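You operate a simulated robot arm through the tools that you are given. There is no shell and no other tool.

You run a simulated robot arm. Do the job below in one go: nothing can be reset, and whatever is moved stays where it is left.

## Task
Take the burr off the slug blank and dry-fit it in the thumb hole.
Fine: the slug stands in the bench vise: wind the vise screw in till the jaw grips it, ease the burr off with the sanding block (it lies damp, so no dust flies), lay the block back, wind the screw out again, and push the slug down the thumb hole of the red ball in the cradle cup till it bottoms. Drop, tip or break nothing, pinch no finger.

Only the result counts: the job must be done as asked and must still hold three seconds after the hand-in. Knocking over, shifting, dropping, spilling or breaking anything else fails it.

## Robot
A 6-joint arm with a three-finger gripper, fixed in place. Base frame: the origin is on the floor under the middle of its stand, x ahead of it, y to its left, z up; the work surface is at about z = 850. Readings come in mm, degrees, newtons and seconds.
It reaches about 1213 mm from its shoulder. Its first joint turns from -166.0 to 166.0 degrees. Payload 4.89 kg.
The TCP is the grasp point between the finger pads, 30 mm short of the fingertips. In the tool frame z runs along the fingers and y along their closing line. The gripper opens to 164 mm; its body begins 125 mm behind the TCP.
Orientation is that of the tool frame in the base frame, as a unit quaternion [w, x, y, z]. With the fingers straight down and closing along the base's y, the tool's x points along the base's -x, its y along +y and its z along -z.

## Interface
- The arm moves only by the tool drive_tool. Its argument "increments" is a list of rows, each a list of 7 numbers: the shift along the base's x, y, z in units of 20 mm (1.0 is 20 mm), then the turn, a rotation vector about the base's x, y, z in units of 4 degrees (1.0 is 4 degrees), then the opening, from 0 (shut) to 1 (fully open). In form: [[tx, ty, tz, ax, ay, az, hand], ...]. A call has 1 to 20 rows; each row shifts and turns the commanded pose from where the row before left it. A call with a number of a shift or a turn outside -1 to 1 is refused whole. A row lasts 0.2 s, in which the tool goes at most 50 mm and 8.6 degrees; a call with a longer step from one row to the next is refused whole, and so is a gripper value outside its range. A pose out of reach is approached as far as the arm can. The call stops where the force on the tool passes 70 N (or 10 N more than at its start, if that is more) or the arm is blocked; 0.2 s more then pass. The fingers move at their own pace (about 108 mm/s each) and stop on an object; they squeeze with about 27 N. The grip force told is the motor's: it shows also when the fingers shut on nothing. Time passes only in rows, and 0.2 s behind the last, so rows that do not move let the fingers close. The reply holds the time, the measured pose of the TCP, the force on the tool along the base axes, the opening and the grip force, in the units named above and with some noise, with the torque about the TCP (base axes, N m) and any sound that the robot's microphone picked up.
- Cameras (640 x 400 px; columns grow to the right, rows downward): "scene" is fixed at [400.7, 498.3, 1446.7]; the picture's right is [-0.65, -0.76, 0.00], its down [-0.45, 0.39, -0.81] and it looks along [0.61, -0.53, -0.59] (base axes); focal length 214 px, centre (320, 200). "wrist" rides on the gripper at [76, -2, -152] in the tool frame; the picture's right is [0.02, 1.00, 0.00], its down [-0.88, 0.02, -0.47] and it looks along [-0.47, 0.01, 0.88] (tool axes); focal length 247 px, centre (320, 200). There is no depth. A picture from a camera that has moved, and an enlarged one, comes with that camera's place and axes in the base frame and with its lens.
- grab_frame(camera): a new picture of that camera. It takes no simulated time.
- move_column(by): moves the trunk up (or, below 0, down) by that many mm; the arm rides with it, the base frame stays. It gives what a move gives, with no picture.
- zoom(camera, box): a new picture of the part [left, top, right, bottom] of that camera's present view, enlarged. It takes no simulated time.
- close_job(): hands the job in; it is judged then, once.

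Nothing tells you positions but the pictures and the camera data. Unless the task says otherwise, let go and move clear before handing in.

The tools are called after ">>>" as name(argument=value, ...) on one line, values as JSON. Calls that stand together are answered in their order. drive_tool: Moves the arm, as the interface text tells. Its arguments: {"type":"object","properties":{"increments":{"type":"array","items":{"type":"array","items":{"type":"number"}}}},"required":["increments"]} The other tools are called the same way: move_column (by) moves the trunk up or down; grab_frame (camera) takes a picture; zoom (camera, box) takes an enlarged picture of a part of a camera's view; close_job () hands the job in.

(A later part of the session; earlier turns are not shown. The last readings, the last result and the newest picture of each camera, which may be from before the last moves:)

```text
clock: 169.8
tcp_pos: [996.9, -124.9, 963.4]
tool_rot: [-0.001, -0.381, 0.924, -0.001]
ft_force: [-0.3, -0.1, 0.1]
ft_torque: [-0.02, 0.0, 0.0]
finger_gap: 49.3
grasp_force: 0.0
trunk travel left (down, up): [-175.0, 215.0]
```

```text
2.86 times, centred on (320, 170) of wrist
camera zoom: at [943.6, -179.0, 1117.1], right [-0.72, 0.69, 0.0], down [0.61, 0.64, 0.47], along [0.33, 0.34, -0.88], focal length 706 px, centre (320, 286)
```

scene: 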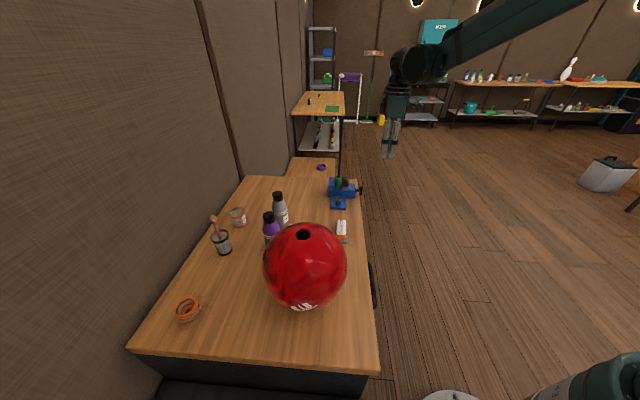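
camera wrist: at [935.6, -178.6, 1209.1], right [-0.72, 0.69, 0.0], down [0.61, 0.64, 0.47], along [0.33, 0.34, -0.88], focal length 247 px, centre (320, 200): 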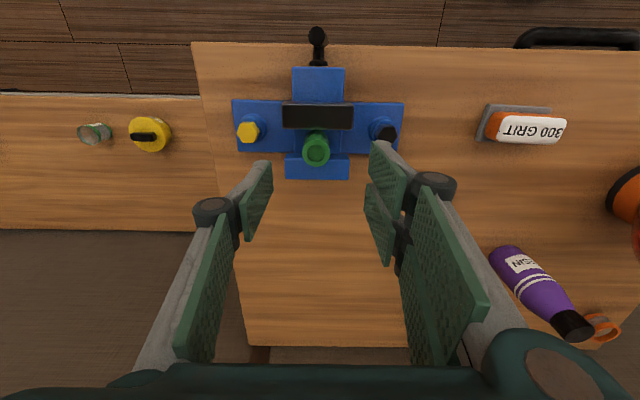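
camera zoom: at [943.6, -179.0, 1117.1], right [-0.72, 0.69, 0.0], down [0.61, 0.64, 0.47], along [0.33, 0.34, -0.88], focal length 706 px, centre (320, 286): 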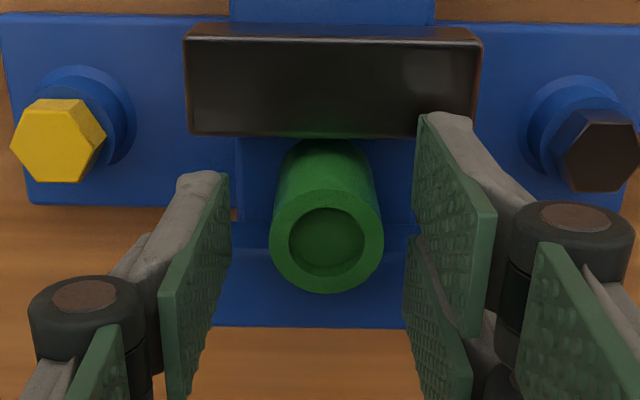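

>>> drive_tool(increments=[[0, 0, -0.15, 0, 0, 0, 0.3], [0, 0, 0, 0, 0, 0, 0.2], [0, 0, 0, 0, 0, 0, 0], [0, 0, 0, 0, 0, 0, 0], [0, 0, 0, 0, 0, 0, 0]])

>>> zoom(camera="scene", box=[320, 160, 360, 195])

>>> zoom(camera="wrist", box=[260, 100, 380, 240])

```text
clock: 171.0
tcp_pos: [996.9, -123.7, 960.5]
tool_rot: [0.0, -0.382, 0.924, -0.001]
ft_force: [1.1, 0.4, 0.4]
ft_torque: [-0.01, -0.02, 0.02]
finger_gap: 27.8
grasp_force: 26.8
trunk travel left (down, up): [-175.0, 215.0]
```

```text
11.43 times, centred on (340, 178) of scene
camera zoom: at [400.7, 498.3, 1446.7], right [-0.65, -0.76, 0.0], down [-0.45, 0.39, -0.81], along [0.61, -0.53, -0.59], focal length 2451 px, centre (91, 457)
```

zoom: 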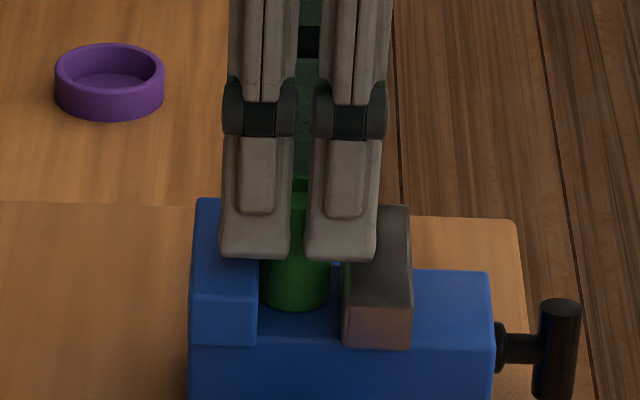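

```text
2.86 times, centred on (320, 170) of wrist
camera zoom: at [943.8, -178.9, 1114.3], right [-0.72, 0.69, 0.0], down [0.61, 0.64, 0.47], along [0.33, 0.34, -0.88], focal length 706 px, centre (320, 286)
```

zoom: 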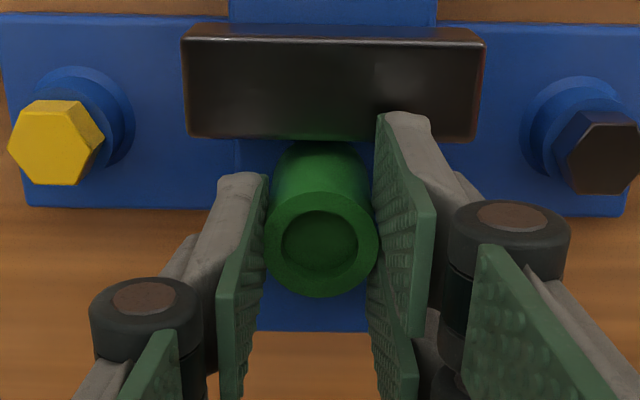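

Slug gripped (27.8 mm). Lifting straight up out of the vise.

>>> drive_tool(increments=[[0, 0, 0.25, 0, 0, 0, 0], [0, 0, 0.5, 0, 0, 0, 0], [0, 0, 0.5, 0, 0, 0, 0], [0, 0, 1, 0, 0, 0, 0], [0, 0, 1, 0, 0, 0, 0], [0, 0, 1, 0, 0, 0, 0], [0, 0, 1, 0, 0, 0, 0], [0, 0, 1, 0, 0, 0, 0]])

>>> zoom(camera="scene", box=[310, 120, 370, 200])

>>> zoom(camera="wrist", box=[260, 100, 380, 240])

```text
clock: 172.8
tcp_pos: [997.3, -122.8, 1086.8]
tool_rot: [-0.001, -0.382, 0.924, 0.0]
ft_force: [1.0, -0.6, -0.7]
ft_torque: [0.04, 0.07, 0.0]
finger_gap: 27.7
grasp_force: 26.9
trunk travel left (down, up): [-175.0, 215.0]
```

```text
5.00 times, centred on (340, 160) of scene
camera zoom: at [400.7, 498.3, 1446.7], right [-0.65, -0.76, 0.0], down [-0.45, 0.39, -0.81], along [0.61, -0.53, -0.59], focal length 1072 px, centre (220, 400)
```

zoom: 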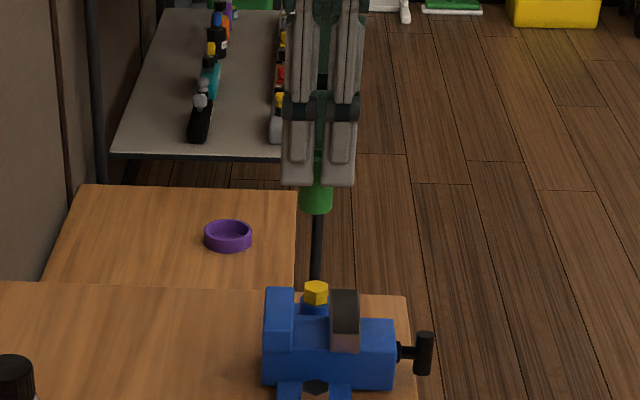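

```text
2.86 times, centred on (320, 170) of wrist
camera zoom: at [943.8, -178.2, 1240.6], right [-0.72, 0.69, 0.0], down [0.61, 0.64, 0.47], along [0.33, 0.34, -0.88], focal length 706 px, centre (320, 286)
```

zoom: 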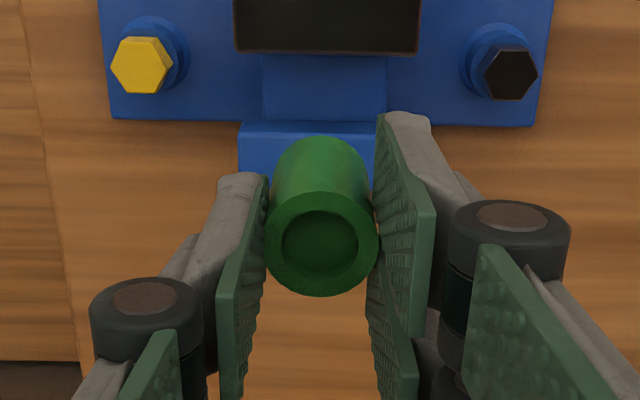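

The slug came out cleanly. Now raise and carry it toward the ball, staying high above the bench.

>>> drive_tool(increments=[[0, 0, 1, 0, 0, 0, 0], [0, 0, 1, 0, 0, 0, 0], [0, 0, 1, 0, 0, 0, 0], [0, 0, 1, 0, 0, 0, 0], [0, 0, 1, 0, 0, 0, 0], [0, 0, 1, 0, 0, 0, 0], [0, 0, 1, 0, 0, 0, 0], [0, 0, 0.7, 0, 0, 0, 0]])

>>> drive_tool(increments=[[-0.4, 0.5, 0, 0, 0, 0, 0], [-0.715, 0.96, 0, 0, 0, 0, 0], [-0.715, 0.96, 0, 0, 0, 0, 0], [-0.715, 0.96, 0, 0, 0, 0, 0], [-0.715, 0.96, 0, 0, 0, 0, 0], [-0.715, 0.96, 0, 0, 0, 0, 0], [-0.715, 0.96, 0, 0, 0, 0, 0], [-0.715, 0.96, 0, 0, 0, 0, 0], [-0.715, 0.96, 0, 0, 0, 0, 0], [-0.715, 0.96, 0, 0, 0, 0, 0], [-0.715, 0.96, 0, 0, 0, 0, 0], [-0.715, 0.96, 0, 0, 0, 0, 0], [-0.715, 0.96, 0, 0, 0, 0, 0], [-0.715, 0.96, 0, 0, 0, 0, 0], [-0.715, 0.96, 0, 0, 0, 0, 0], [-0.715, 0.96, 0, 0, 0, 0, 0], [-0.715, 0.96, 0, 0, 0, 0, 0], [-0.715, 0.96, 0, 0, 0, 0, 0], [-0.4, 0.5, 0, 0, 0, 0, 0]])

>>> grab_frame(camera="wrist")

>>> grab_frame(camera="scene")

```text
clock: 174.6
tcp_pos: [995.2, -124.4, 1240.4]
tool_rot: [-0.001, -0.382, 0.924, 0.0]
ft_force: [0.0, 0.5, 0.5]
ft_torque: [0.02, 0.01, -0.04]
finger_gap: 27.9
grasp_force: 27.2
trunk travel left (down, up): [-175.0, 215.0]
```

```text
clock: 178.6
tcp_pos: [738.9, 222.3, 1240.8]
tool_rot: [-0.001, -0.383, 0.924, 0.0]
ft_force: [0.7, -0.3, -1.1]
ft_torque: [0.03, 0.02, 0.01]
finger_gap: 27.7
grasp_force: 27.0
trunk travel left (down, up): [-175.0, 215.0]
```

```text
taken
camera wrist: at [685.5, 165.9, 1393.8], right [-0.72, 0.69, 0.0], down [0.61, 0.64, 0.47], along [0.33, 0.34, -0.88], focal length 247 px, centre (320, 200)
```

wrist: 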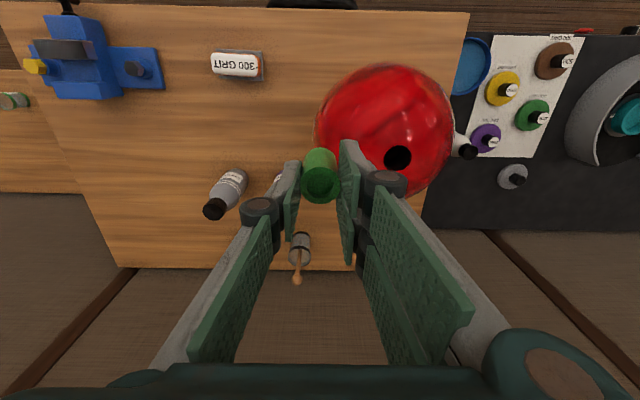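

```text
taken
```

scene: 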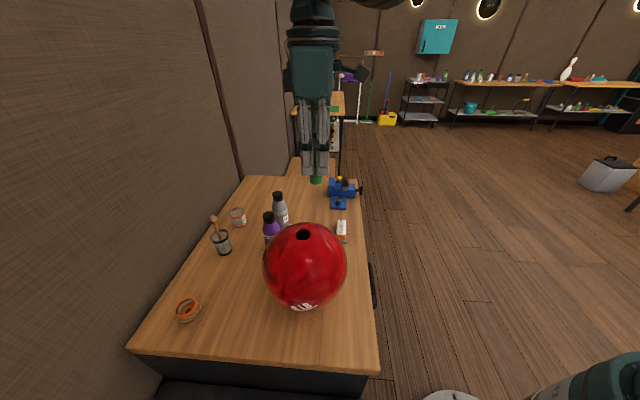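

>>> zoom(camera="wrist", box=[300, 50, 480, 210])

>>> zoom(camera="wrist", box=[370, 130, 430, 190])

>>> zoom(camera="scene", box=[255, 215, 355, 315])

>>> zoom(camera="scene", box=[283, 220, 323, 250])

```text
2.50 times, centred on (390, 130) of wrist
camera zoom: at [685.5, 165.9, 1393.8], right [-0.72, 0.69, 0.0], down [0.61, 0.64, 0.47], along [0.33, 0.34, -0.88], focal length 617 px, centre (145, 375)
```

zoom: 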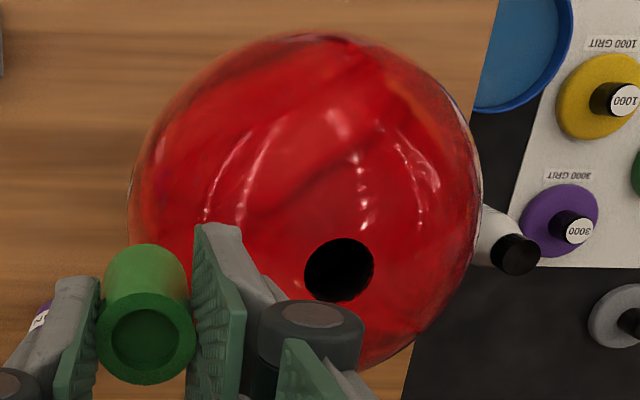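

```text
6.67 times, centred on (400, 160) of wrist
camera zoom: at [685.5, 165.9, 1393.8], right [-0.72, 0.69, 0.0], down [0.61, 0.64, 0.47], along [0.33, 0.34, -0.88], focal length 1646 px, centre (-213, 467)
```

zoom: 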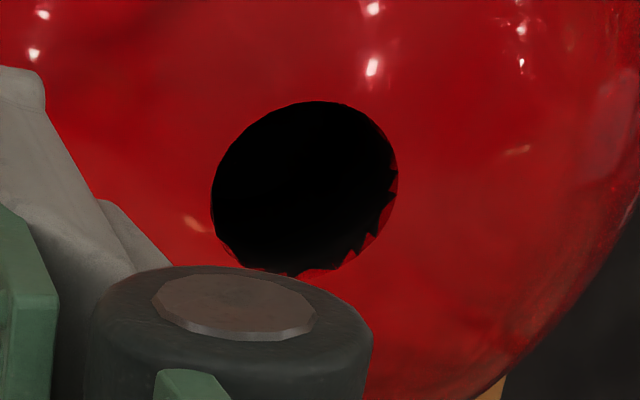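

```text
4.00 times, centred on (305, 265) of scene
camera zoom: at [400.7, 498.3, 1446.7], right [-0.65, -0.76, 0.0], down [-0.45, 0.39, -0.81], along [0.61, -0.53, -0.59], focal length 858 px, centre (380, -60)
```

zoom: 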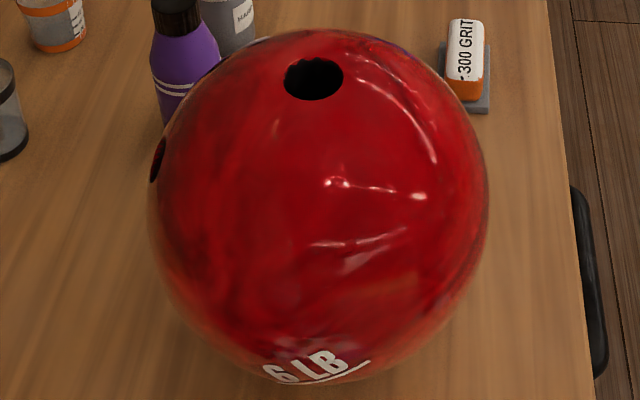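

```text
13.33 times, centred on (303, 235) of scene
camera zoom: at [400.7, 498.3, 1446.7], right [-0.65, -0.76, 0.0], down [-0.45, 0.39, -0.81], along [0.61, -0.53, -0.59], focal length 2860 px, centre (547, -267)
```

zoom: 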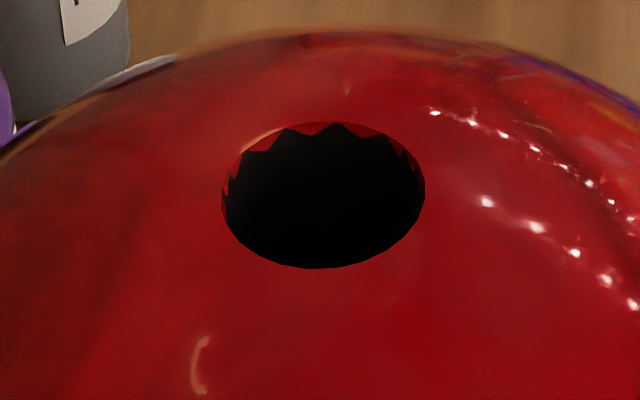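

The top hole (about 34 mm across, rim near (684.5, 302, 1101), axis vertical) is the thumb hole; the finger holes are on the side. I'll bring the slug above it and compare from both cameras.

>>> drive_tool(increments=[[-0.53, 0.81, 0, 0, 0, 0, 0], [-0.53, 0.81, 0, 0, 0, 0, 0], [-0.53, 0.81, -0.3, 0, 0, 0, 0], [-0.53, 0.81, -0.5, 0, 0, 0, 0], [-0.53, 0.81, -0.6, 0, 0, 0, 0], [0, 0, -0.6, 0, 0, 0, 0], [0, 0, 0, 0, 0, 0, 0]])

>>> grab_frame(camera="wrist")

>>> zoom(camera="wrist", box=[260, 110, 380, 230])

>>> zoom(camera="scene", box=[270, 180, 340, 260])

```text
clock: 180.2
tcp_pos: [686.8, 305.8, 1198.3]
tool_rot: [0.0, -0.382, 0.924, -0.001]
ft_force: [0.0, 0.5, -0.1]
ft_torque: [-0.09, 0.04, 0.01]
finger_gap: 27.8
grasp_force: 27.1
trunk travel left (down, up): [-175.0, 215.0]
```

```text
taken
camera wrist: at [632.7, 250.3, 1351.9], right [-0.72, 0.69, 0.0], down [0.61, 0.64, 0.47], along [0.33, 0.34, -0.88], focal length 247 px, centre (320, 200)
```

wrist: 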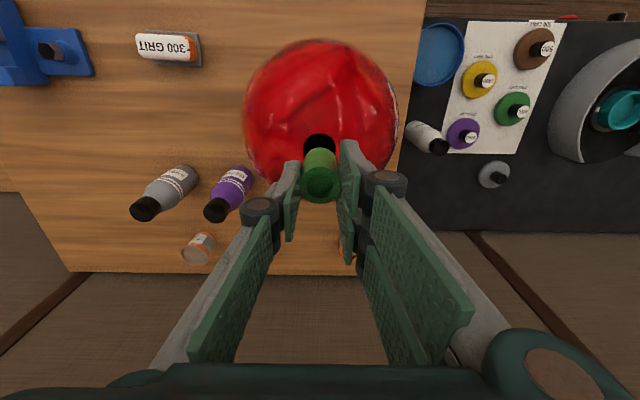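

```text
3.33 times, centred on (320, 170) of wrist
camera zoom: at [632.7, 250.3, 1351.9], right [-0.72, 0.69, 0.0], down [0.61, 0.64, 0.47], along [0.33, 0.34, -0.88], focal length 823 px, centre (320, 300)
```

zoom: 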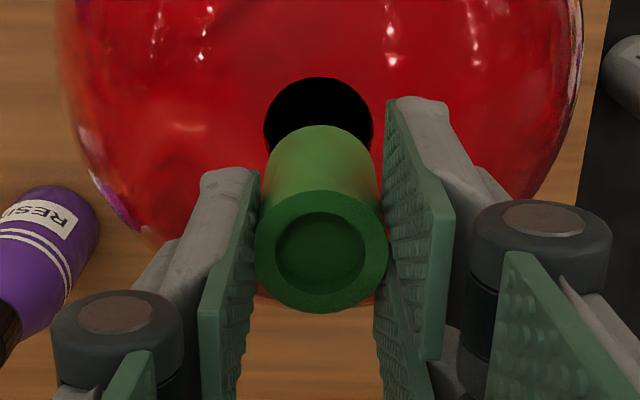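

```text
5.00 times, centred on (305, 220) of scene
camera zoom: at [400.7, 498.3, 1446.7], right [-0.65, -0.76, 0.0], down [-0.45, 0.39, -0.81], along [0.61, -0.53, -0.59], focal length 1072 px, centre (395, 100)
```

zoom: 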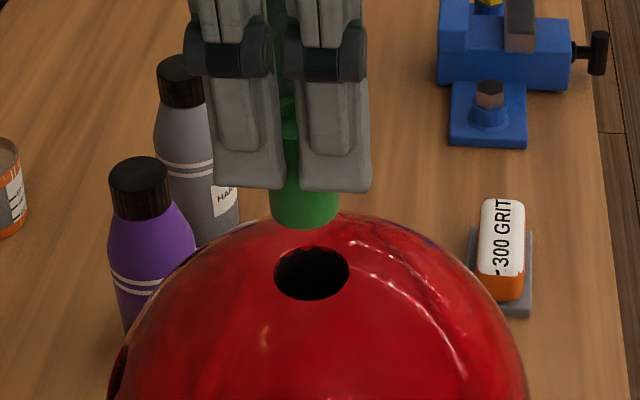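

>>> drive_tool(increments=[[-0.014, -0.07, -0.5, 0, 0, 0, 0], [0, 0, -0.6, 0, 0, 0, 0], [0, 0, -0.5, 0, 0, 0, 0], [0, 0, 0, 0, 0, 0, 0]])

>>> zoom(camera="wrist", box=[270, 110, 370, 210])

>>> zoom(camera="scene", box=[280, 200, 330, 250])

```text
clock: 181.2
tcp_pos: [686.0, 302.1, 1168.0]
tool_rot: [-0.001, -0.382, 0.924, -0.001]
ft_force: [1.1, -0.6, -0.1]
ft_torque: [0.01, 0.01, 0.03]
finger_gap: 27.8
grasp_force: 27.2
trunk travel left (down, up): [-175.0, 215.0]
```

```text
4.00 times, centred on (320, 160) of wrist
camera zoom: at [633.1, 247.6, 1321.4], right [-0.72, 0.69, 0.0], down [0.61, 0.64, 0.47], along [0.33, 0.34, -0.88], focal length 988 px, centre (320, 360)
```

zoom: 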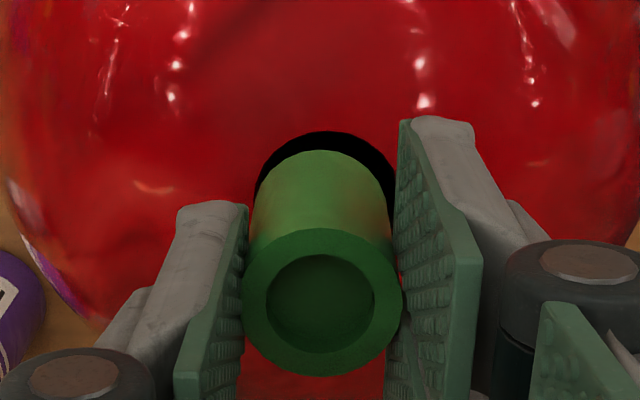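

```text
8.00 times, centred on (305, 225) of scene
camera zoom: at [400.7, 498.3, 1446.7], right [-0.65, -0.76, 0.0], down [-0.45, 0.39, -0.81], along [0.61, -0.53, -0.59], focal length 1716 px, centre (440, 0)
```

zoom: 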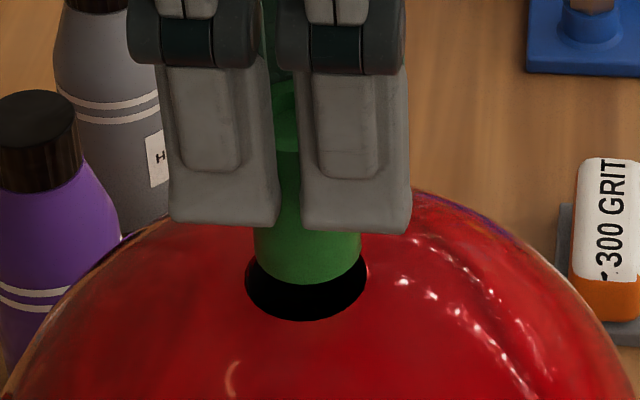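

Slug and hole are aligned within about half a millimetre, with the slug bottom roughly 10 mm above the rim. Lowering slowly into the hole.

>>> drive_tool(increments=[[0, 0, -0.2, 0, 0, 0, 0], [0, 0, -0.2, 0, 0, 0, 0], [0, 0, -0.15, 0, 0, 0, 0], [0, 0, 0, 0, 0, 0, 0]])

>>> zoom(camera="wrist", box=[270, 110, 370, 210])

>>> zoom(camera="scene", box=[280, 200, 330, 250])

```text
clock: 182.2
tcp_pos: [684.4, 302.9, 1157.8]
tool_rot: [-0.001, -0.382, 0.924, -0.002]
ft_force: [-0.9, 0.5, -0.3]
ft_torque: [0.03, -0.01, 0.0]
finger_gap: 27.8
grasp_force: 26.8
trunk travel left (down, up): [-175.0, 215.0]
```

```text
4.00 times, centred on (320, 160) of wrist
camera zoom: at [632.1, 247.8, 1311.2], right [-0.72, 0.69, 0.0], down [0.61, 0.64, 0.47], along [0.33, 0.34, -0.88], focal length 988 px, centre (320, 360)
```

zoom: 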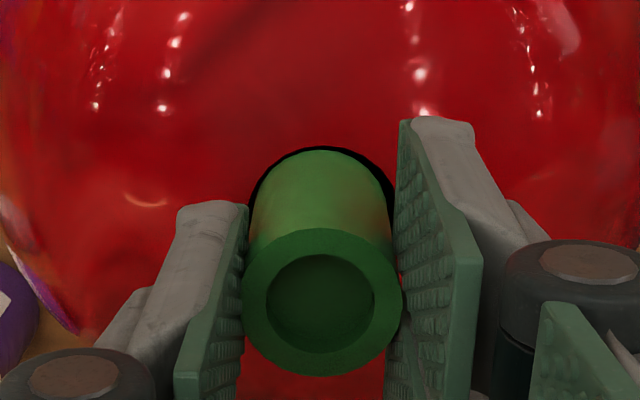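

```text
8.00 times, centred on (305, 225) of scene
camera zoom: at [400.7, 498.3, 1446.7], right [-0.65, -0.76, 0.0], down [-0.45, 0.39, -0.81], along [0.61, -0.53, -0.59], focal length 1716 px, centre (440, 0)
```

zoom: 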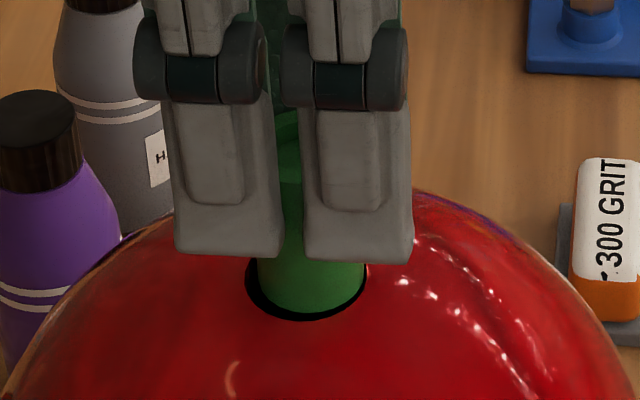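

>>> drive_tool(increments=[[0.025, 0.025, -0.05, 0, 0, 0, 0], [0, 0, -0.1, 0, 0, 0, 0], [0, 0, -0.1, 0, 0, 0, 0], [0, 0, 0, 0, 0, 0, 0]])

>>> zoom(camera="scene", box=[280, 200, 330, 250])

>>> zoom(camera="wrist", box=[270, 110, 370, 210])

```text
clock: 183.2
tcp_pos: [685.0, 304.2, 1152.0]
tool_rot: [-0.001, -0.382, 0.924, -0.002]
ft_force: [-0.3, 0.3, -0.8]
ft_torque: [0.02, -0.01, 0.0]
finger_gap: 28.0
grasp_force: 27.2
trunk travel left (down, up): [-175.0, 215.0]
```

```text
8.00 times, centred on (305, 225) of scene
camera zoom: at [400.7, 498.3, 1446.7], right [-0.65, -0.76, 0.0], down [-0.45, 0.39, -0.81], along [0.61, -0.53, -0.59], focal length 1716 px, centre (440, 0)
```

zoom: 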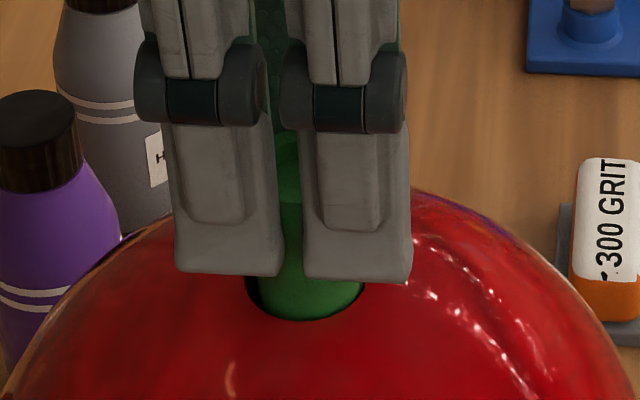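

```text
4.00 times, centred on (320, 160) of wrist
camera zoom: at [631.6, 248.7, 1305.4], right [-0.72, 0.69, 0.0], down [0.61, 0.64, 0.47], along [0.33, 0.34, -0.88], focal length 988 px, centre (320, 360)
```

zoom: 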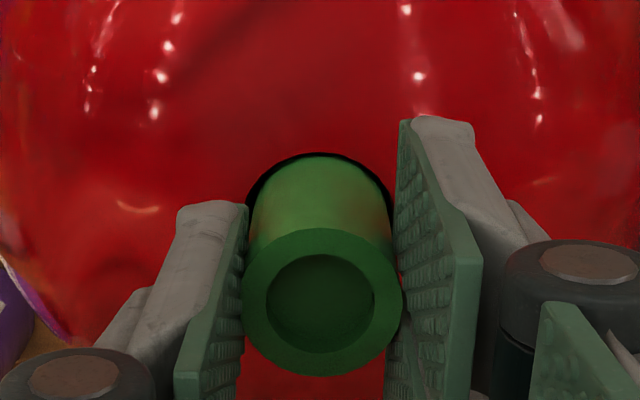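

>>> drive_tool(increments=[[0.045, 0.045, 0, 0, 0, 0, 0], [0, 0, -0.1, 0, 0, 0, 0], [0, 0, -0.1, 0, 0, 0, 0], [0, 0, -0.1, 0, 0, 0, 0], [0, 0, 0, 0, 0, 0, 0]])

>>> zoom(camera="scene", box=[280, 200, 330, 250])

>>> zoom(camera="wrist", box=[270, 110, 370, 210])

```text
clock: 184.4
tcp_pos: [687.9, 302.5, 1146.3]
tool_rot: [0.0, -0.382, 0.924, -0.002]
ft_force: [1.4, -0.6, -0.8]
ft_torque: [-0.02, 0.0, 0.0]
finger_gap: 27.8
grasp_force: 27.1
trunk travel left (down, up): [-175.0, 215.0]
```

```text
8.00 times, centred on (305, 225) of scene
camera zoom: at [400.7, 498.3, 1446.7], right [-0.65, -0.76, 0.0], down [-0.45, 0.39, -0.81], along [0.61, -0.53, -0.59], focal length 1716 px, centre (440, 0)
```

zoom: 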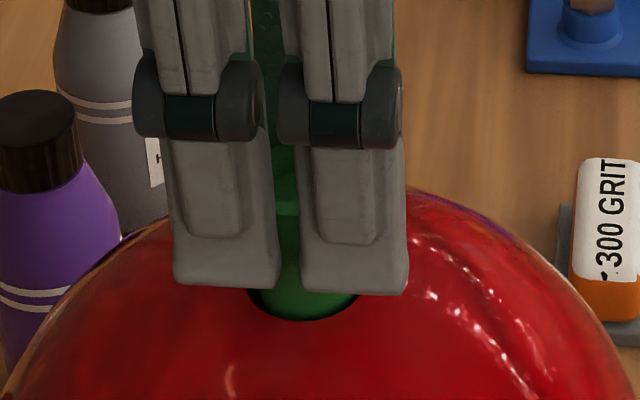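

```text
4.00 times, centred on (320, 160) of wrist
camera zoom: at [633.4, 248.7, 1299.3], right [-0.72, 0.69, 0.0], down [0.61, 0.64, 0.47], along [0.33, 0.34, -0.88], focal length 988 px, centre (320, 360)
```

zoom: 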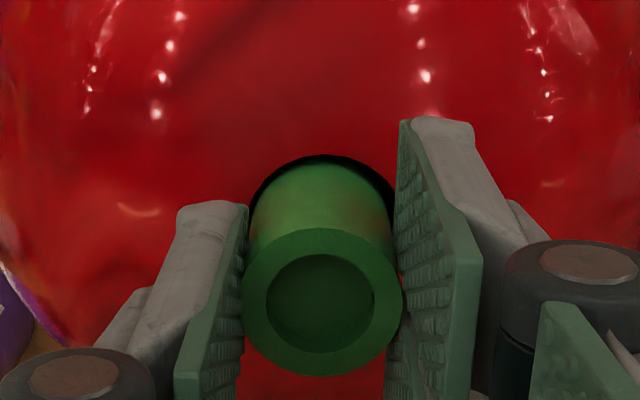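

>>> drive_tool(increments=[[0, 0, -0.15, 0, 0, 0, 0], [0, 0, -0.15, 0, 0, 0, 0], [0, 0, -0.15, 0, 0, 0, 0], [0, 0, 0, 0, 0, 0, 0]])

>>> zoom(camera="scene", box=[280, 200, 330, 250])

>>> zoom(camera="wrist", box=[270, 110, 370, 210])

```text
clock: 185.4
tcp_pos: [686.1, 303.4, 1137.2]
tool_rot: [-0.001, -0.382, 0.924, -0.001]
ft_force: [-0.8, -0.8, -1.3]
ft_torque: [0.01, -0.01, -0.01]
finger_gap: 27.7
grasp_force: 26.7
trunk travel left (down, up): [-175.0, 215.0]
```

```text
8.00 times, centred on (305, 225) of scene
camera zoom: at [400.7, 498.3, 1446.7], right [-0.65, -0.76, 0.0], down [-0.45, 0.39, -0.81], along [0.61, -0.53, -0.59], focal length 1716 px, centre (440, 0)
```

zoom: 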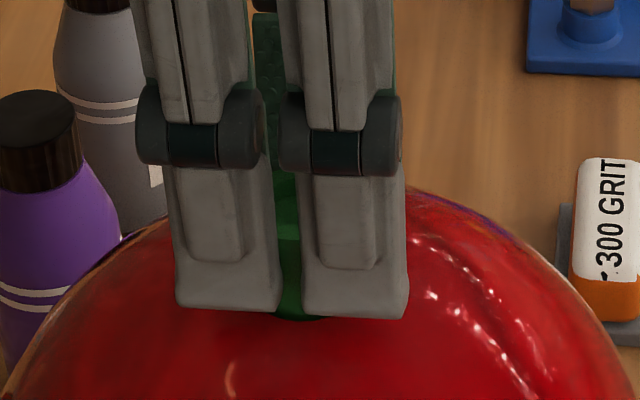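

```text
4.00 times, centred on (320, 160) of wrist
camera zoom: at [633.3, 248.9, 1290.8], right [-0.72, 0.69, 0.0], down [0.61, 0.64, 0.47], along [0.33, 0.34, -0.88], focal length 988 px, centre (320, 360)
```

zoom: 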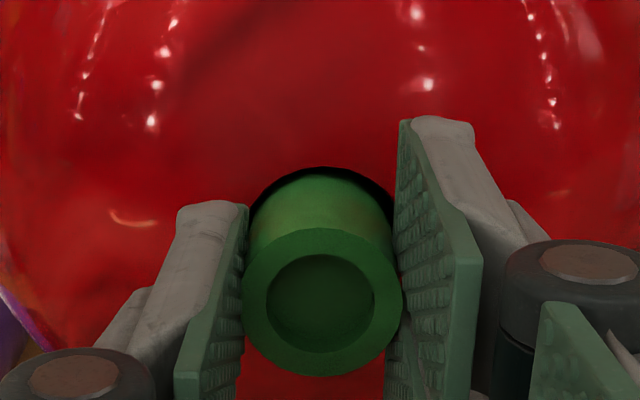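

>>> drive_tool(increments=[[0, 0, -0.1, 0, 0, 0, 0], [0, 0, -0.1, 0, 0, 0, 0], [0, 0, 0, 0, 0, 0, 0]])

>>> drive_tool(increments=[[0, 0, -0.1, 0, 0, 0, 0], [0, 0, 0, 0, 0, 0, 0]])

>>> zoom(camera="scene", box=[280, 200, 330, 250])

>>> zoom(camera="wrist", box=[270, 110, 370, 210])

```text
clock: 186.2
tcp_pos: [686.3, 303.3, 1132.9]
tool_rot: [-0.001, -0.382, 0.924, -0.001]
ft_force: [-0.6, 0.3, -1.0]
ft_torque: [0.0, -0.04, 0.0]
finger_gap: 27.8
grasp_force: 26.8
trunk travel left (down, up): [-175.0, 215.0]
```

```text
clock: 186.8
tcp_pos: [685.6, 303.8, 1131.0]
tool_rot: [-0.001, -0.383, 0.924, -0.001]
ft_force: [-0.3, 0.4, -1.2]
ft_torque: [-0.02, 0.01, 0.0]
finger_gap: 27.9
grasp_force: 27.5
trunk travel left (down, up): [-175.0, 215.0]
```

```text
8.00 times, centred on (305, 225) of scene
camera zoom: at [400.7, 498.3, 1446.7], right [-0.65, -0.76, 0.0], down [-0.45, 0.39, -0.81], along [0.61, -0.53, -0.59], focal length 1716 px, centre (440, 0)
```

zoom: 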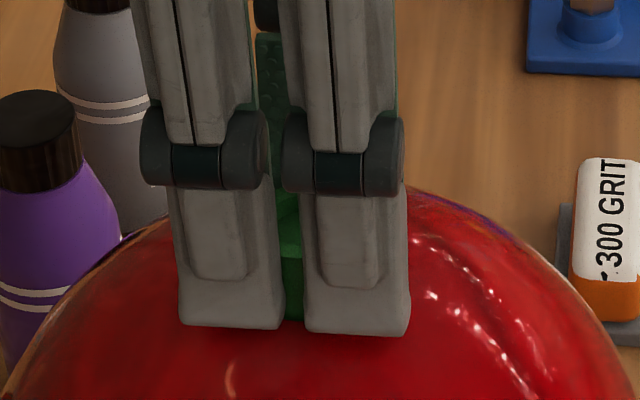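

```text
4.00 times, centred on (320, 160) of wrist
camera zoom: at [632.5, 249.0, 1284.8], right [-0.72, 0.69, 0.0], down [0.61, 0.64, 0.47], along [0.33, 0.34, -0.88], focal length 988 px, centre (320, 360)
```

zoom: 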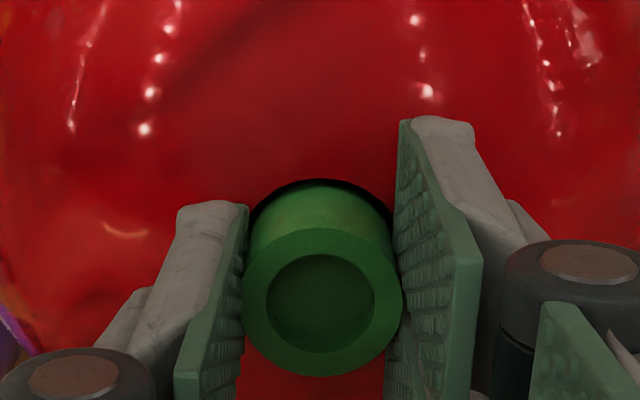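

>>> drive_tool(increments=[[0.01, 0.01, -0.08, 0, 0, 0, 0], [0, 0, 0, 0, 0, 0, 0]])

>>> drive_tool(increments=[[0, 0, -0.08, 0, 0, 0, 0], [0, 0, 0, 0, 0, 0, 0]])

>>> zoom(camera="scene", box=[280, 200, 330, 250])

>>> zoom(camera="wrist", box=[270, 110, 370, 210])

```text
clock: 187.4
tcp_pos: [686.2, 304.2, 1130.5]
tool_rot: [-0.001, -0.382, 0.924, -0.001]
ft_force: [0.5, 0.3, -0.8]
ft_torque: [0.0, 0.02, -0.02]
finger_gap: 27.7
grasp_force: 27.4
trunk travel left (down, up): [-175.0, 215.0]
```

```text
clock: 188.0
tcp_pos: [686.9, 303.5, 1128.8]
tool_rot: [0.0, -0.382, 0.924, -0.001]
ft_force: [0.5, -0.2, -0.6]
ft_torque: [-0.01, 0.01, -0.01]
finger_gap: 27.9
grasp_force: 26.4
trunk travel left (down, up): [-175.0, 215.0]
```

```text
8.00 times, centred on (305, 225) of scene
camera zoom: at [400.7, 498.3, 1446.7], right [-0.65, -0.76, 0.0], down [-0.45, 0.39, -0.81], along [0.61, -0.53, -0.59], focal length 1716 px, centre (440, 0)
```

zoom: 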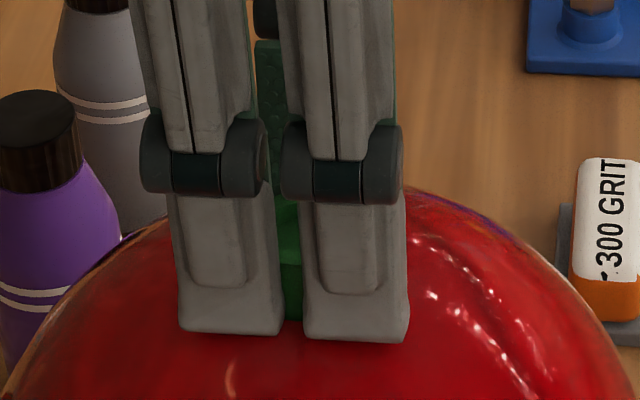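

```text
4.00 times, centred on (320, 160) of wrist
camera zoom: at [633.0, 249.0, 1281.9], right [-0.72, 0.69, 0.0], down [0.61, 0.64, 0.47], along [0.33, 0.34, -0.88], focal length 988 px, centre (320, 360)
```

zoom: 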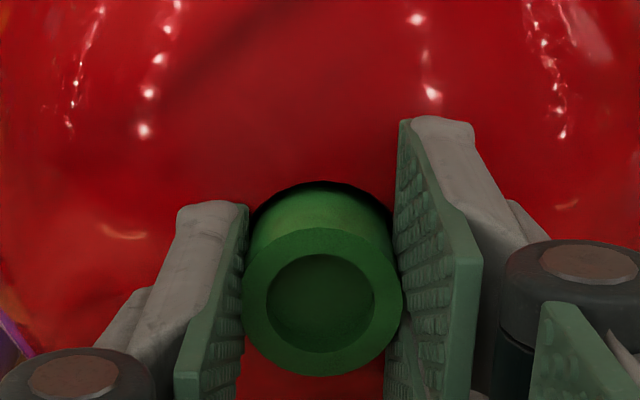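

>>> drive_tool(increments=[[0, 0, -0.06, 0, 0, 0, 0], [0, 0, 0, 0, 0, 0, 0]])

>>> drive_tool(increments=[[0, 0, -0.06, 0, 0, 0, 0], [0, 0, 0, 0, 0, 0, 0]])

>>> drive_tool(increments=[[0, 0, -0.06, 0, 0, 0, 0], [0, 0, 0, 0, 0, 0, 0]])

>>> zoom(camera="scene", box=[280, 200, 330, 250])

```text
clock: 188.6
tcp_pos: [686.2, 303.8, 1128.2]
tool_rot: [-0.001, -0.382, 0.924, -0.001]
ft_force: [1.5, -2.2, 20.4]
ft_torque: [-0.22, -0.31, -0.07]
finger_gap: 27.9
grasp_force: 26.7
trunk travel left (down, up): [-175.0, 215.0]
```

```text
clock: 189.2
tcp_pos: [686.0, 304.9, 1128.1]
tool_rot: [0.0, -0.382, 0.924, -0.002]
ft_force: [12.8, 1.8, 48.3]
ft_torque: [-0.1, -1.02, 0.01]
finger_gap: 27.8
grasp_force: 27.0
trunk travel left (down, up): [-175.0, 215.0]
```

```text
clock: 189.6
tcp_pos: [686.9, 305.2, 1127.4]
tool_rot: [0.001, -0.382, 0.924, -0.001]
ft_force: [-1.1, -0.9, 36.9]
ft_torque: [-0.27, -0.68, 0.16]
finger_gap: 27.6
grasp_force: 27.2
trunk travel left (down, up): [-175.0, 215.0]
stopped in row 2: the force on the tool passed its limit at 76 N (the readings are from after the stop); the commanded pose is now the measured one
```

```text
8.00 times, centred on (305, 225) of scene
camera zoom: at [400.7, 498.3, 1446.7], right [-0.65, -0.76, 0.0], down [-0.45, 0.39, -0.81], along [0.61, -0.53, -0.59], focal length 1716 px, centre (440, 0)
```

zoom: 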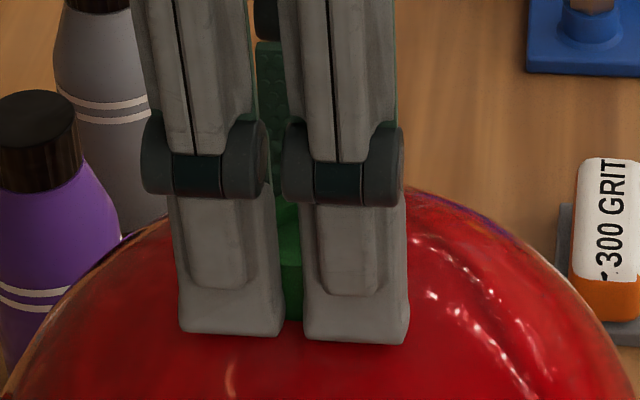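

I should have paused between those steps: the force peaked at 76 N when something touched, either the fingertips on the ball or the slug at the bottom. Backing off a little and checking.

>>> drive_tool(increments=[[0, 0, 0.1, 0, 0, 0, 0], [0, 0, 0, 0, 0, 0, 0]])

>>> zoom(camera="wrist", box=[270, 110, 370, 210])

>>> zoom(camera="scene", box=[255, 215, 355, 315])

```text
clock: 190.2
tcp_pos: [686.7, 303.6, 1126.7]
tool_rot: [0.0, -0.381, 0.924, 0.0]
ft_force: [-2.3, -1.2, 7.3]
ft_torque: [-0.1, -0.08, -0.04]
finger_gap: 28.0
grasp_force: 27.2
trunk travel left (down, up): [-175.0, 215.0]
```

```text
4.00 times, centred on (320, 160) of wrist
camera zoom: at [633.0, 248.9, 1281.5], right [-0.72, 0.69, 0.0], down [0.61, 0.64, 0.47], along [0.33, 0.34, -0.88], focal length 988 px, centre (320, 360)
```

zoom: 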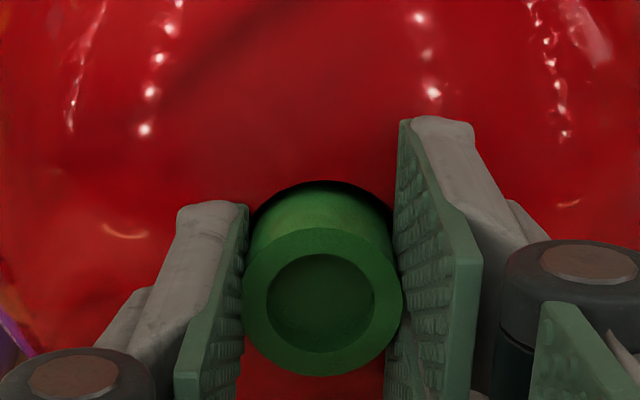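

```text
4.00 times, centred on (305, 265) of scene
camera zoom: at [400.7, 498.3, 1446.7], right [-0.65, -0.76, 0.0], down [-0.45, 0.39, -0.81], along [0.61, -0.53, -0.59], focal length 858 px, centre (380, -60)
```

zoom: 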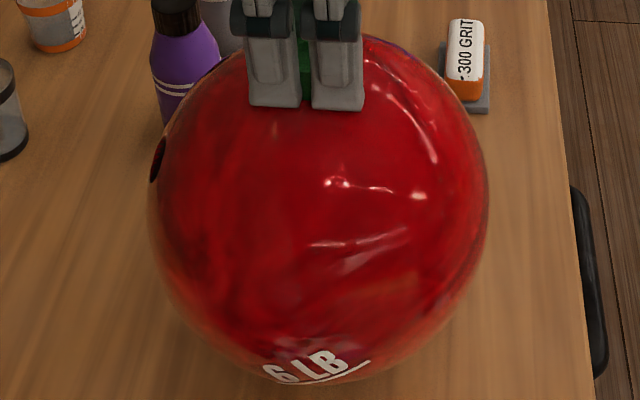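

The ball hasn't moved and the slug hasn't slipped in the grip, so it was the fingertips on the ball. The slug is about 29 mm into the hole; I'll rise 1–2 mm and open the fingers just enough to let it slide down.

>>> drive_tool(increments=[[0, 0, 0.06, 0, 0, 0, 0], [0, 0, 0, 0, 0, 0, 0]])

>>> drive_tool(increments=[[0, 0, 0, 0, 0, 0, 0.18], [0, 0, 0, 0, 0, 0, 0.185], [0, 0, 0, 0, 0, 0, 0.19]])

>>> zoom(camera="wrist", box=[270, 110, 370, 210])

>>> zoom(camera="scene", box=[280, 200, 330, 250])

```text
clock: 190.8
tcp_pos: [686.1, 303.8, 1128.9]
tool_rot: [0.0, -0.382, 0.924, 0.0]
ft_force: [-0.1, -0.3, -0.6]
ft_torque: [-0.01, 0.0, 0.01]
finger_gap: 27.6
grasp_force: 26.9
trunk travel left (down, up): [-175.0, 215.0]
```

```text
clock: 191.6
tcp_pos: [686.3, 304.6, 1128.7]
tool_rot: [-0.001, -0.382, 0.924, 0.0]
ft_force: [0.1, -0.1, -0.5]
ft_torque: [-0.01, 0.01, 0.01]
finger_gap: 31.3
grasp_force: 0.0
trunk travel left (down, up): [-175.0, 215.0]
```

```text
4.00 times, centred on (320, 160) of wrist
camera zoom: at [633.2, 249.6, 1282.8], right [-0.72, 0.69, 0.0], down [0.61, 0.64, 0.47], along [0.33, 0.34, -0.88], focal length 988 px, centre (320, 360)
```

zoom: 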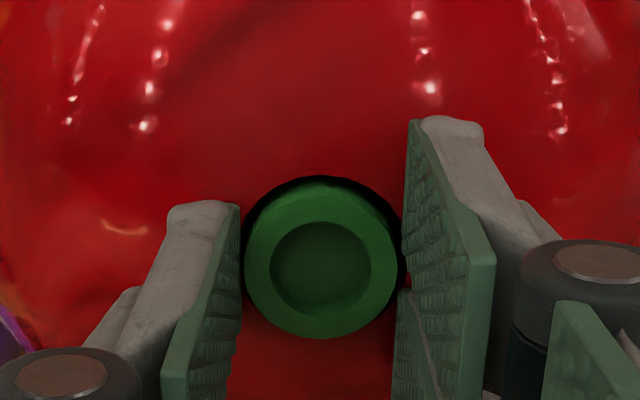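

```text
8.00 times, centred on (305, 225) of scene
camera zoom: at [400.7, 498.3, 1446.7], right [-0.65, -0.76, 0.0], down [-0.45, 0.39, -0.81], along [0.61, -0.53, -0.59], focal length 1716 px, centre (440, 0)
```

zoom: 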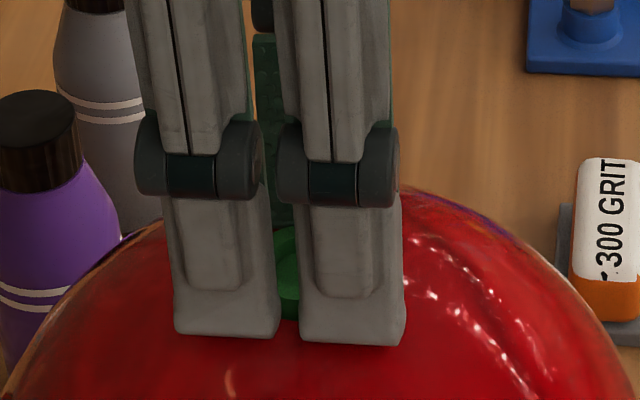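

The slug slid down about 13 mm by itself and its top now stands a few mm above the rim. I'll rise and look at how it sits.

>>> drive_tool(increments=[[0, 0, 0, 0, 0, 0, 0.25], [0, 0, 0.3, 0, 0, 0, 0.25], [0, 0, 0.6, 0, 0, 0, 0.25], [0, 0, 0.8, 0, 0, 0, 0.25], [0, 0, 0.8, 0, 0, 0, 0.25]])

>>> zoom(camera="wrist", box=[270, 110, 370, 210])

>>> zoom(camera="scene", box=[283, 220, 323, 250])

```text
clock: 192.8
tcp_pos: [688.3, 303.2, 1179.4]
tool_rot: [0.0, -0.382, 0.924, -0.001]
ft_force: [-0.1, 0.0, -0.7]
ft_torque: [-0.03, 0.04, -0.02]
finger_gap: 41.0
grasp_force: 0.0
trunk travel left (down, up): [-175.0, 215.0]
```

```text
4.00 times, centred on (320, 160) of wrist
camera zoom: at [633.8, 248.3, 1331.6], right [-0.72, 0.69, 0.0], down [0.61, 0.64, 0.47], along [0.33, 0.34, -0.88], focal length 988 px, centre (320, 360)
```

zoom: 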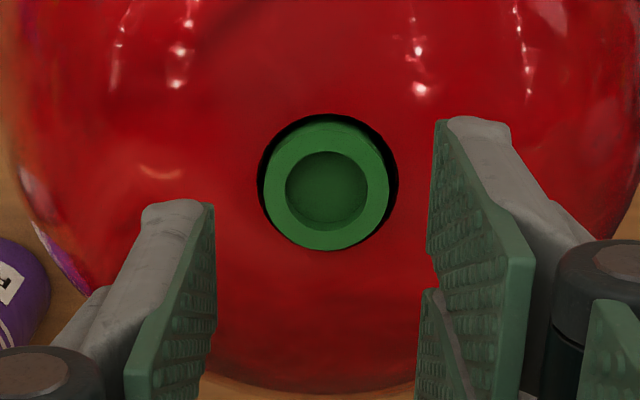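

```text
13.33 times, centred on (303, 235) of scene
camera zoom: at [400.7, 498.3, 1446.7], right [-0.65, -0.76, 0.0], down [-0.45, 0.39, -0.81], along [0.61, -0.53, -0.59], focal length 2860 px, centre (547, -267)
```

zoom: 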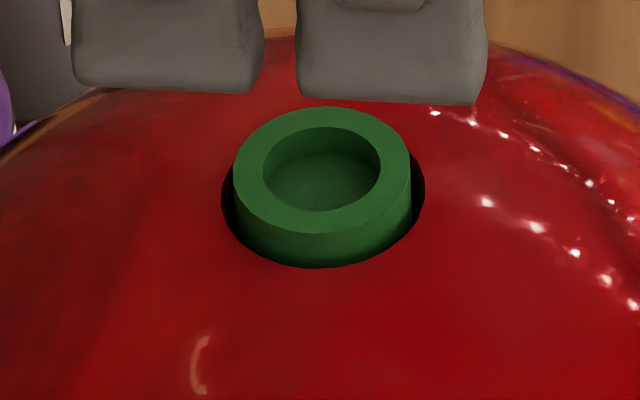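

The slug sits level, standing about 6–7 mm proud. I'll close the fingers and press gently on its top to make sure it is fully bottomed.

>>> drive_tool(increments=[[0, 0, 0, 0, 0, 0, 0], [0, 0, 0, 0, 0, 0, 0], [-0.05, 0.02, -0.6, 0, 0, 0, 0], [0, 0, -0.6, 0, 0, 0, 0], [0, 0, -0.5, 0, 0, 0, 0], [0, 0, 0, 0, 0, 0, 0]])

>>> zoom(camera="scene", box=[280, 200, 330, 250])

>>> zoom(camera="wrist", box=[270, 110, 370, 210])

```text
clock: 194.2
tcp_pos: [687.2, 304.5, 1144.8]
tool_rot: [0.0, -0.382, 0.924, -0.002]
ft_force: [0.6, -0.5, -0.1]
ft_torque: [-0.02, 0.0, 0.04]
finger_gap: 0.0
grasp_force: 26.9
trunk travel left (down, up): [-175.0, 215.0]
```

```text
8.00 times, centred on (305, 225) of scene
camera zoom: at [400.7, 498.3, 1446.7], right [-0.65, -0.76, 0.0], down [-0.45, 0.39, -0.81], along [0.61, -0.53, -0.59], focal length 1716 px, centre (440, 0)
```

zoom: 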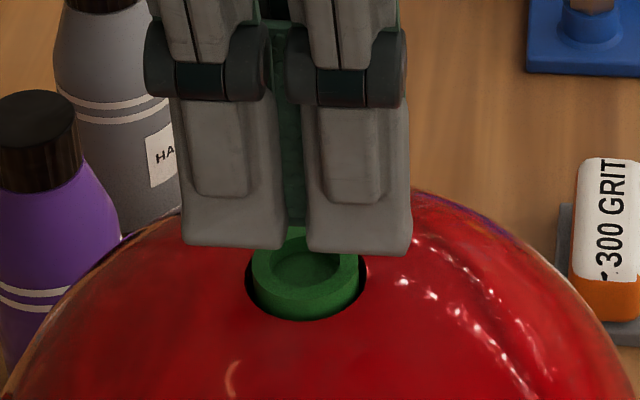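

```text
4.00 times, centred on (320, 160) of wrist
camera zoom: at [632.6, 249.5, 1297.6], right [-0.72, 0.69, 0.0], down [0.61, 0.64, 0.47], along [0.33, 0.34, -0.88], focal length 988 px, centre (320, 360)
```

zoom: 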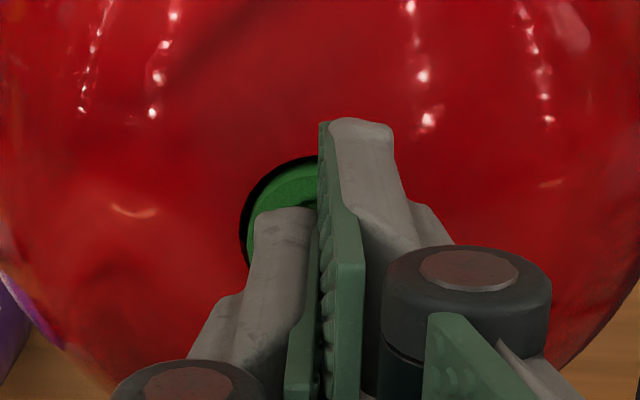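

>>> drive_tool(increments=[[0, 0, -0.12, 0, 0, 0, 0], [0, 0, -0.12, 0, 0, 0, 0], [0, 0, 0, 0, 0, 0, 0]])

```text
clock: 195.0
tcp_pos: [686.4, 304.7, 1139.5]
tool_rot: [0.0, -0.38, 0.925, -0.001]
ft_force: [-0.1, -1.5, 0.9]
ft_torque: [0.02, -0.01, -0.03]
finger_gap: 0.2
grasp_force: 27.0
trunk travel left (down, up): [-175.0, 215.0]
```

>>> drive_tool(increments=[[0, 0, -0.06, 0, 0, 0, 0], [0, 0, 0, 0, 0, 0, 0]])

```text
clock: 195.6
tcp_pos: [686.3, 304.2, 1139.6]
tool_rot: [0.001, -0.383, 0.924, -0.002]
ft_force: [0.8, 0.2, 0.0]
ft_torque: [0.01, 0.03, -0.02]
finger_gap: 0.0
grasp_force: 27.0
trunk travel left (down, up): [-175.0, 215.0]
```

>>> drive_tool(increments=[[0, 0, -0.06, 0, 0, 0, 0], [0, 0, 0, 0, 0, 0, 0]])

```text
clock: 196.2
tcp_pos: [687.5, 304.8, 1138.2]
tool_rot: [0.001, -0.382, 0.924, -0.001]
ft_force: [0.2, 0.1, -0.1]
ft_torque: [-0.01, 0.0, 0.02]
finger_gap: 0.2
grasp_force: 27.7
trunk travel left (down, up): [-175.0, 215.0]
```

>>> drive_tool(increments=[[0, 0, -0.06, 0, 0, 0, 0], [0, 0, 0, 0, 0, 0, 0]])

```text
clock: 196.8
tcp_pos: [686.5, 303.4, 1137.7]
tool_rot: [0.0, -0.381, 0.924, -0.001]
ft_force: [-0.6, -1.0, -0.9]
ft_torque: [0.0, 0.06, -0.02]
finger_gap: 0.0
grasp_force: 26.8
trunk travel left (down, up): [-175.0, 215.0]
```

>>> drive_tool(increments=[[0, 0, -0.06, 0, 0, 0, 0], [0, 0, 0, 0, 0, 0, 0]])

>>> zoom(camera="scene", box=[280, 200, 330, 250])

```text
clock: 197.4
tcp_pos: [686.7, 303.5, 1136.8]
tool_rot: [0.0, -0.382, 0.924, 0.0]
ft_force: [-0.8, 0.2, -0.5]
ft_torque: [0.01, 0.03, -0.02]
finger_gap: 0.2
grasp_force: 27.2
trunk travel left (down, up): [-175.0, 215.0]
```

```text
8.00 times, centred on (305, 225) of scene
camera zoom: at [400.7, 498.3, 1446.7], right [-0.65, -0.76, 0.0], down [-0.45, 0.39, -0.81], along [0.61, -0.53, -0.59], focal length 1716 px, centre (440, 0)
```

zoom: 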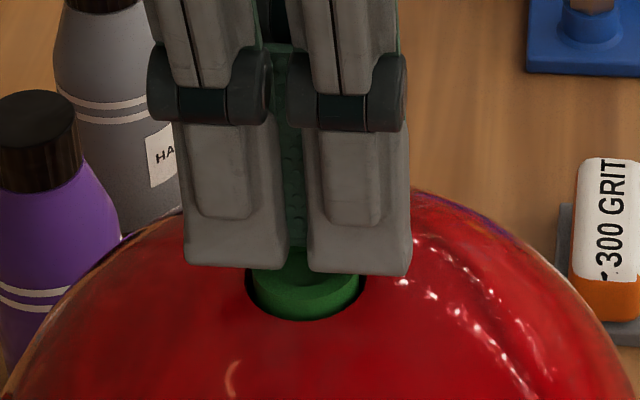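

>>> drive_tool(increments=[[0, 0, -0.06, 0, 0, 0, 0], [0, 0, 0, 0, 0, 0, 0]])

```text
clock: 198.0
tcp_pos: [685.8, 305.1, 1135.1]
tool_rot: [0.0, -0.382, 0.924, -0.001]
ft_force: [-0.3, -0.4, 0.0]
ft_torque: [-0.01, -0.03, -0.05]
finger_gap: 0.0
grasp_force: 27.1
trunk travel left (down, up): [-175.0, 215.0]
```

>>> drive_tool(increments=[[0, 0, -0.06, 0, 0, 0, 0], [0, 0, 0, 0, 0, 0, 0]])

```text
clock: 198.6
tcp_pos: [685.6, 304.3, 1134.4]
tool_rot: [0.001, -0.382, 0.924, -0.001]
ft_force: [0.1, 0.7, 0.8]
ft_torque: [0.02, -0.03, -0.01]
finger_gap: 0.0
grasp_force: 26.8
trunk travel left (down, up): [-175.0, 215.0]
```

>>> drive_tool(increments=[[0, 0, -0.05, 0, 0, 0, 0], [0, 0, 0, 0, 0, 0, 0]])

```text
clock: 199.2
tcp_pos: [685.9, 304.2, 1131.6]
tool_rot: [0.001, -0.382, 0.924, -0.001]
ft_force: [0.2, 0.7, -1.3]
ft_torque: [0.0, -0.01, 0.0]
finger_gap: 0.0
grasp_force: 27.4
trunk travel left (down, up): [-175.0, 215.0]
```

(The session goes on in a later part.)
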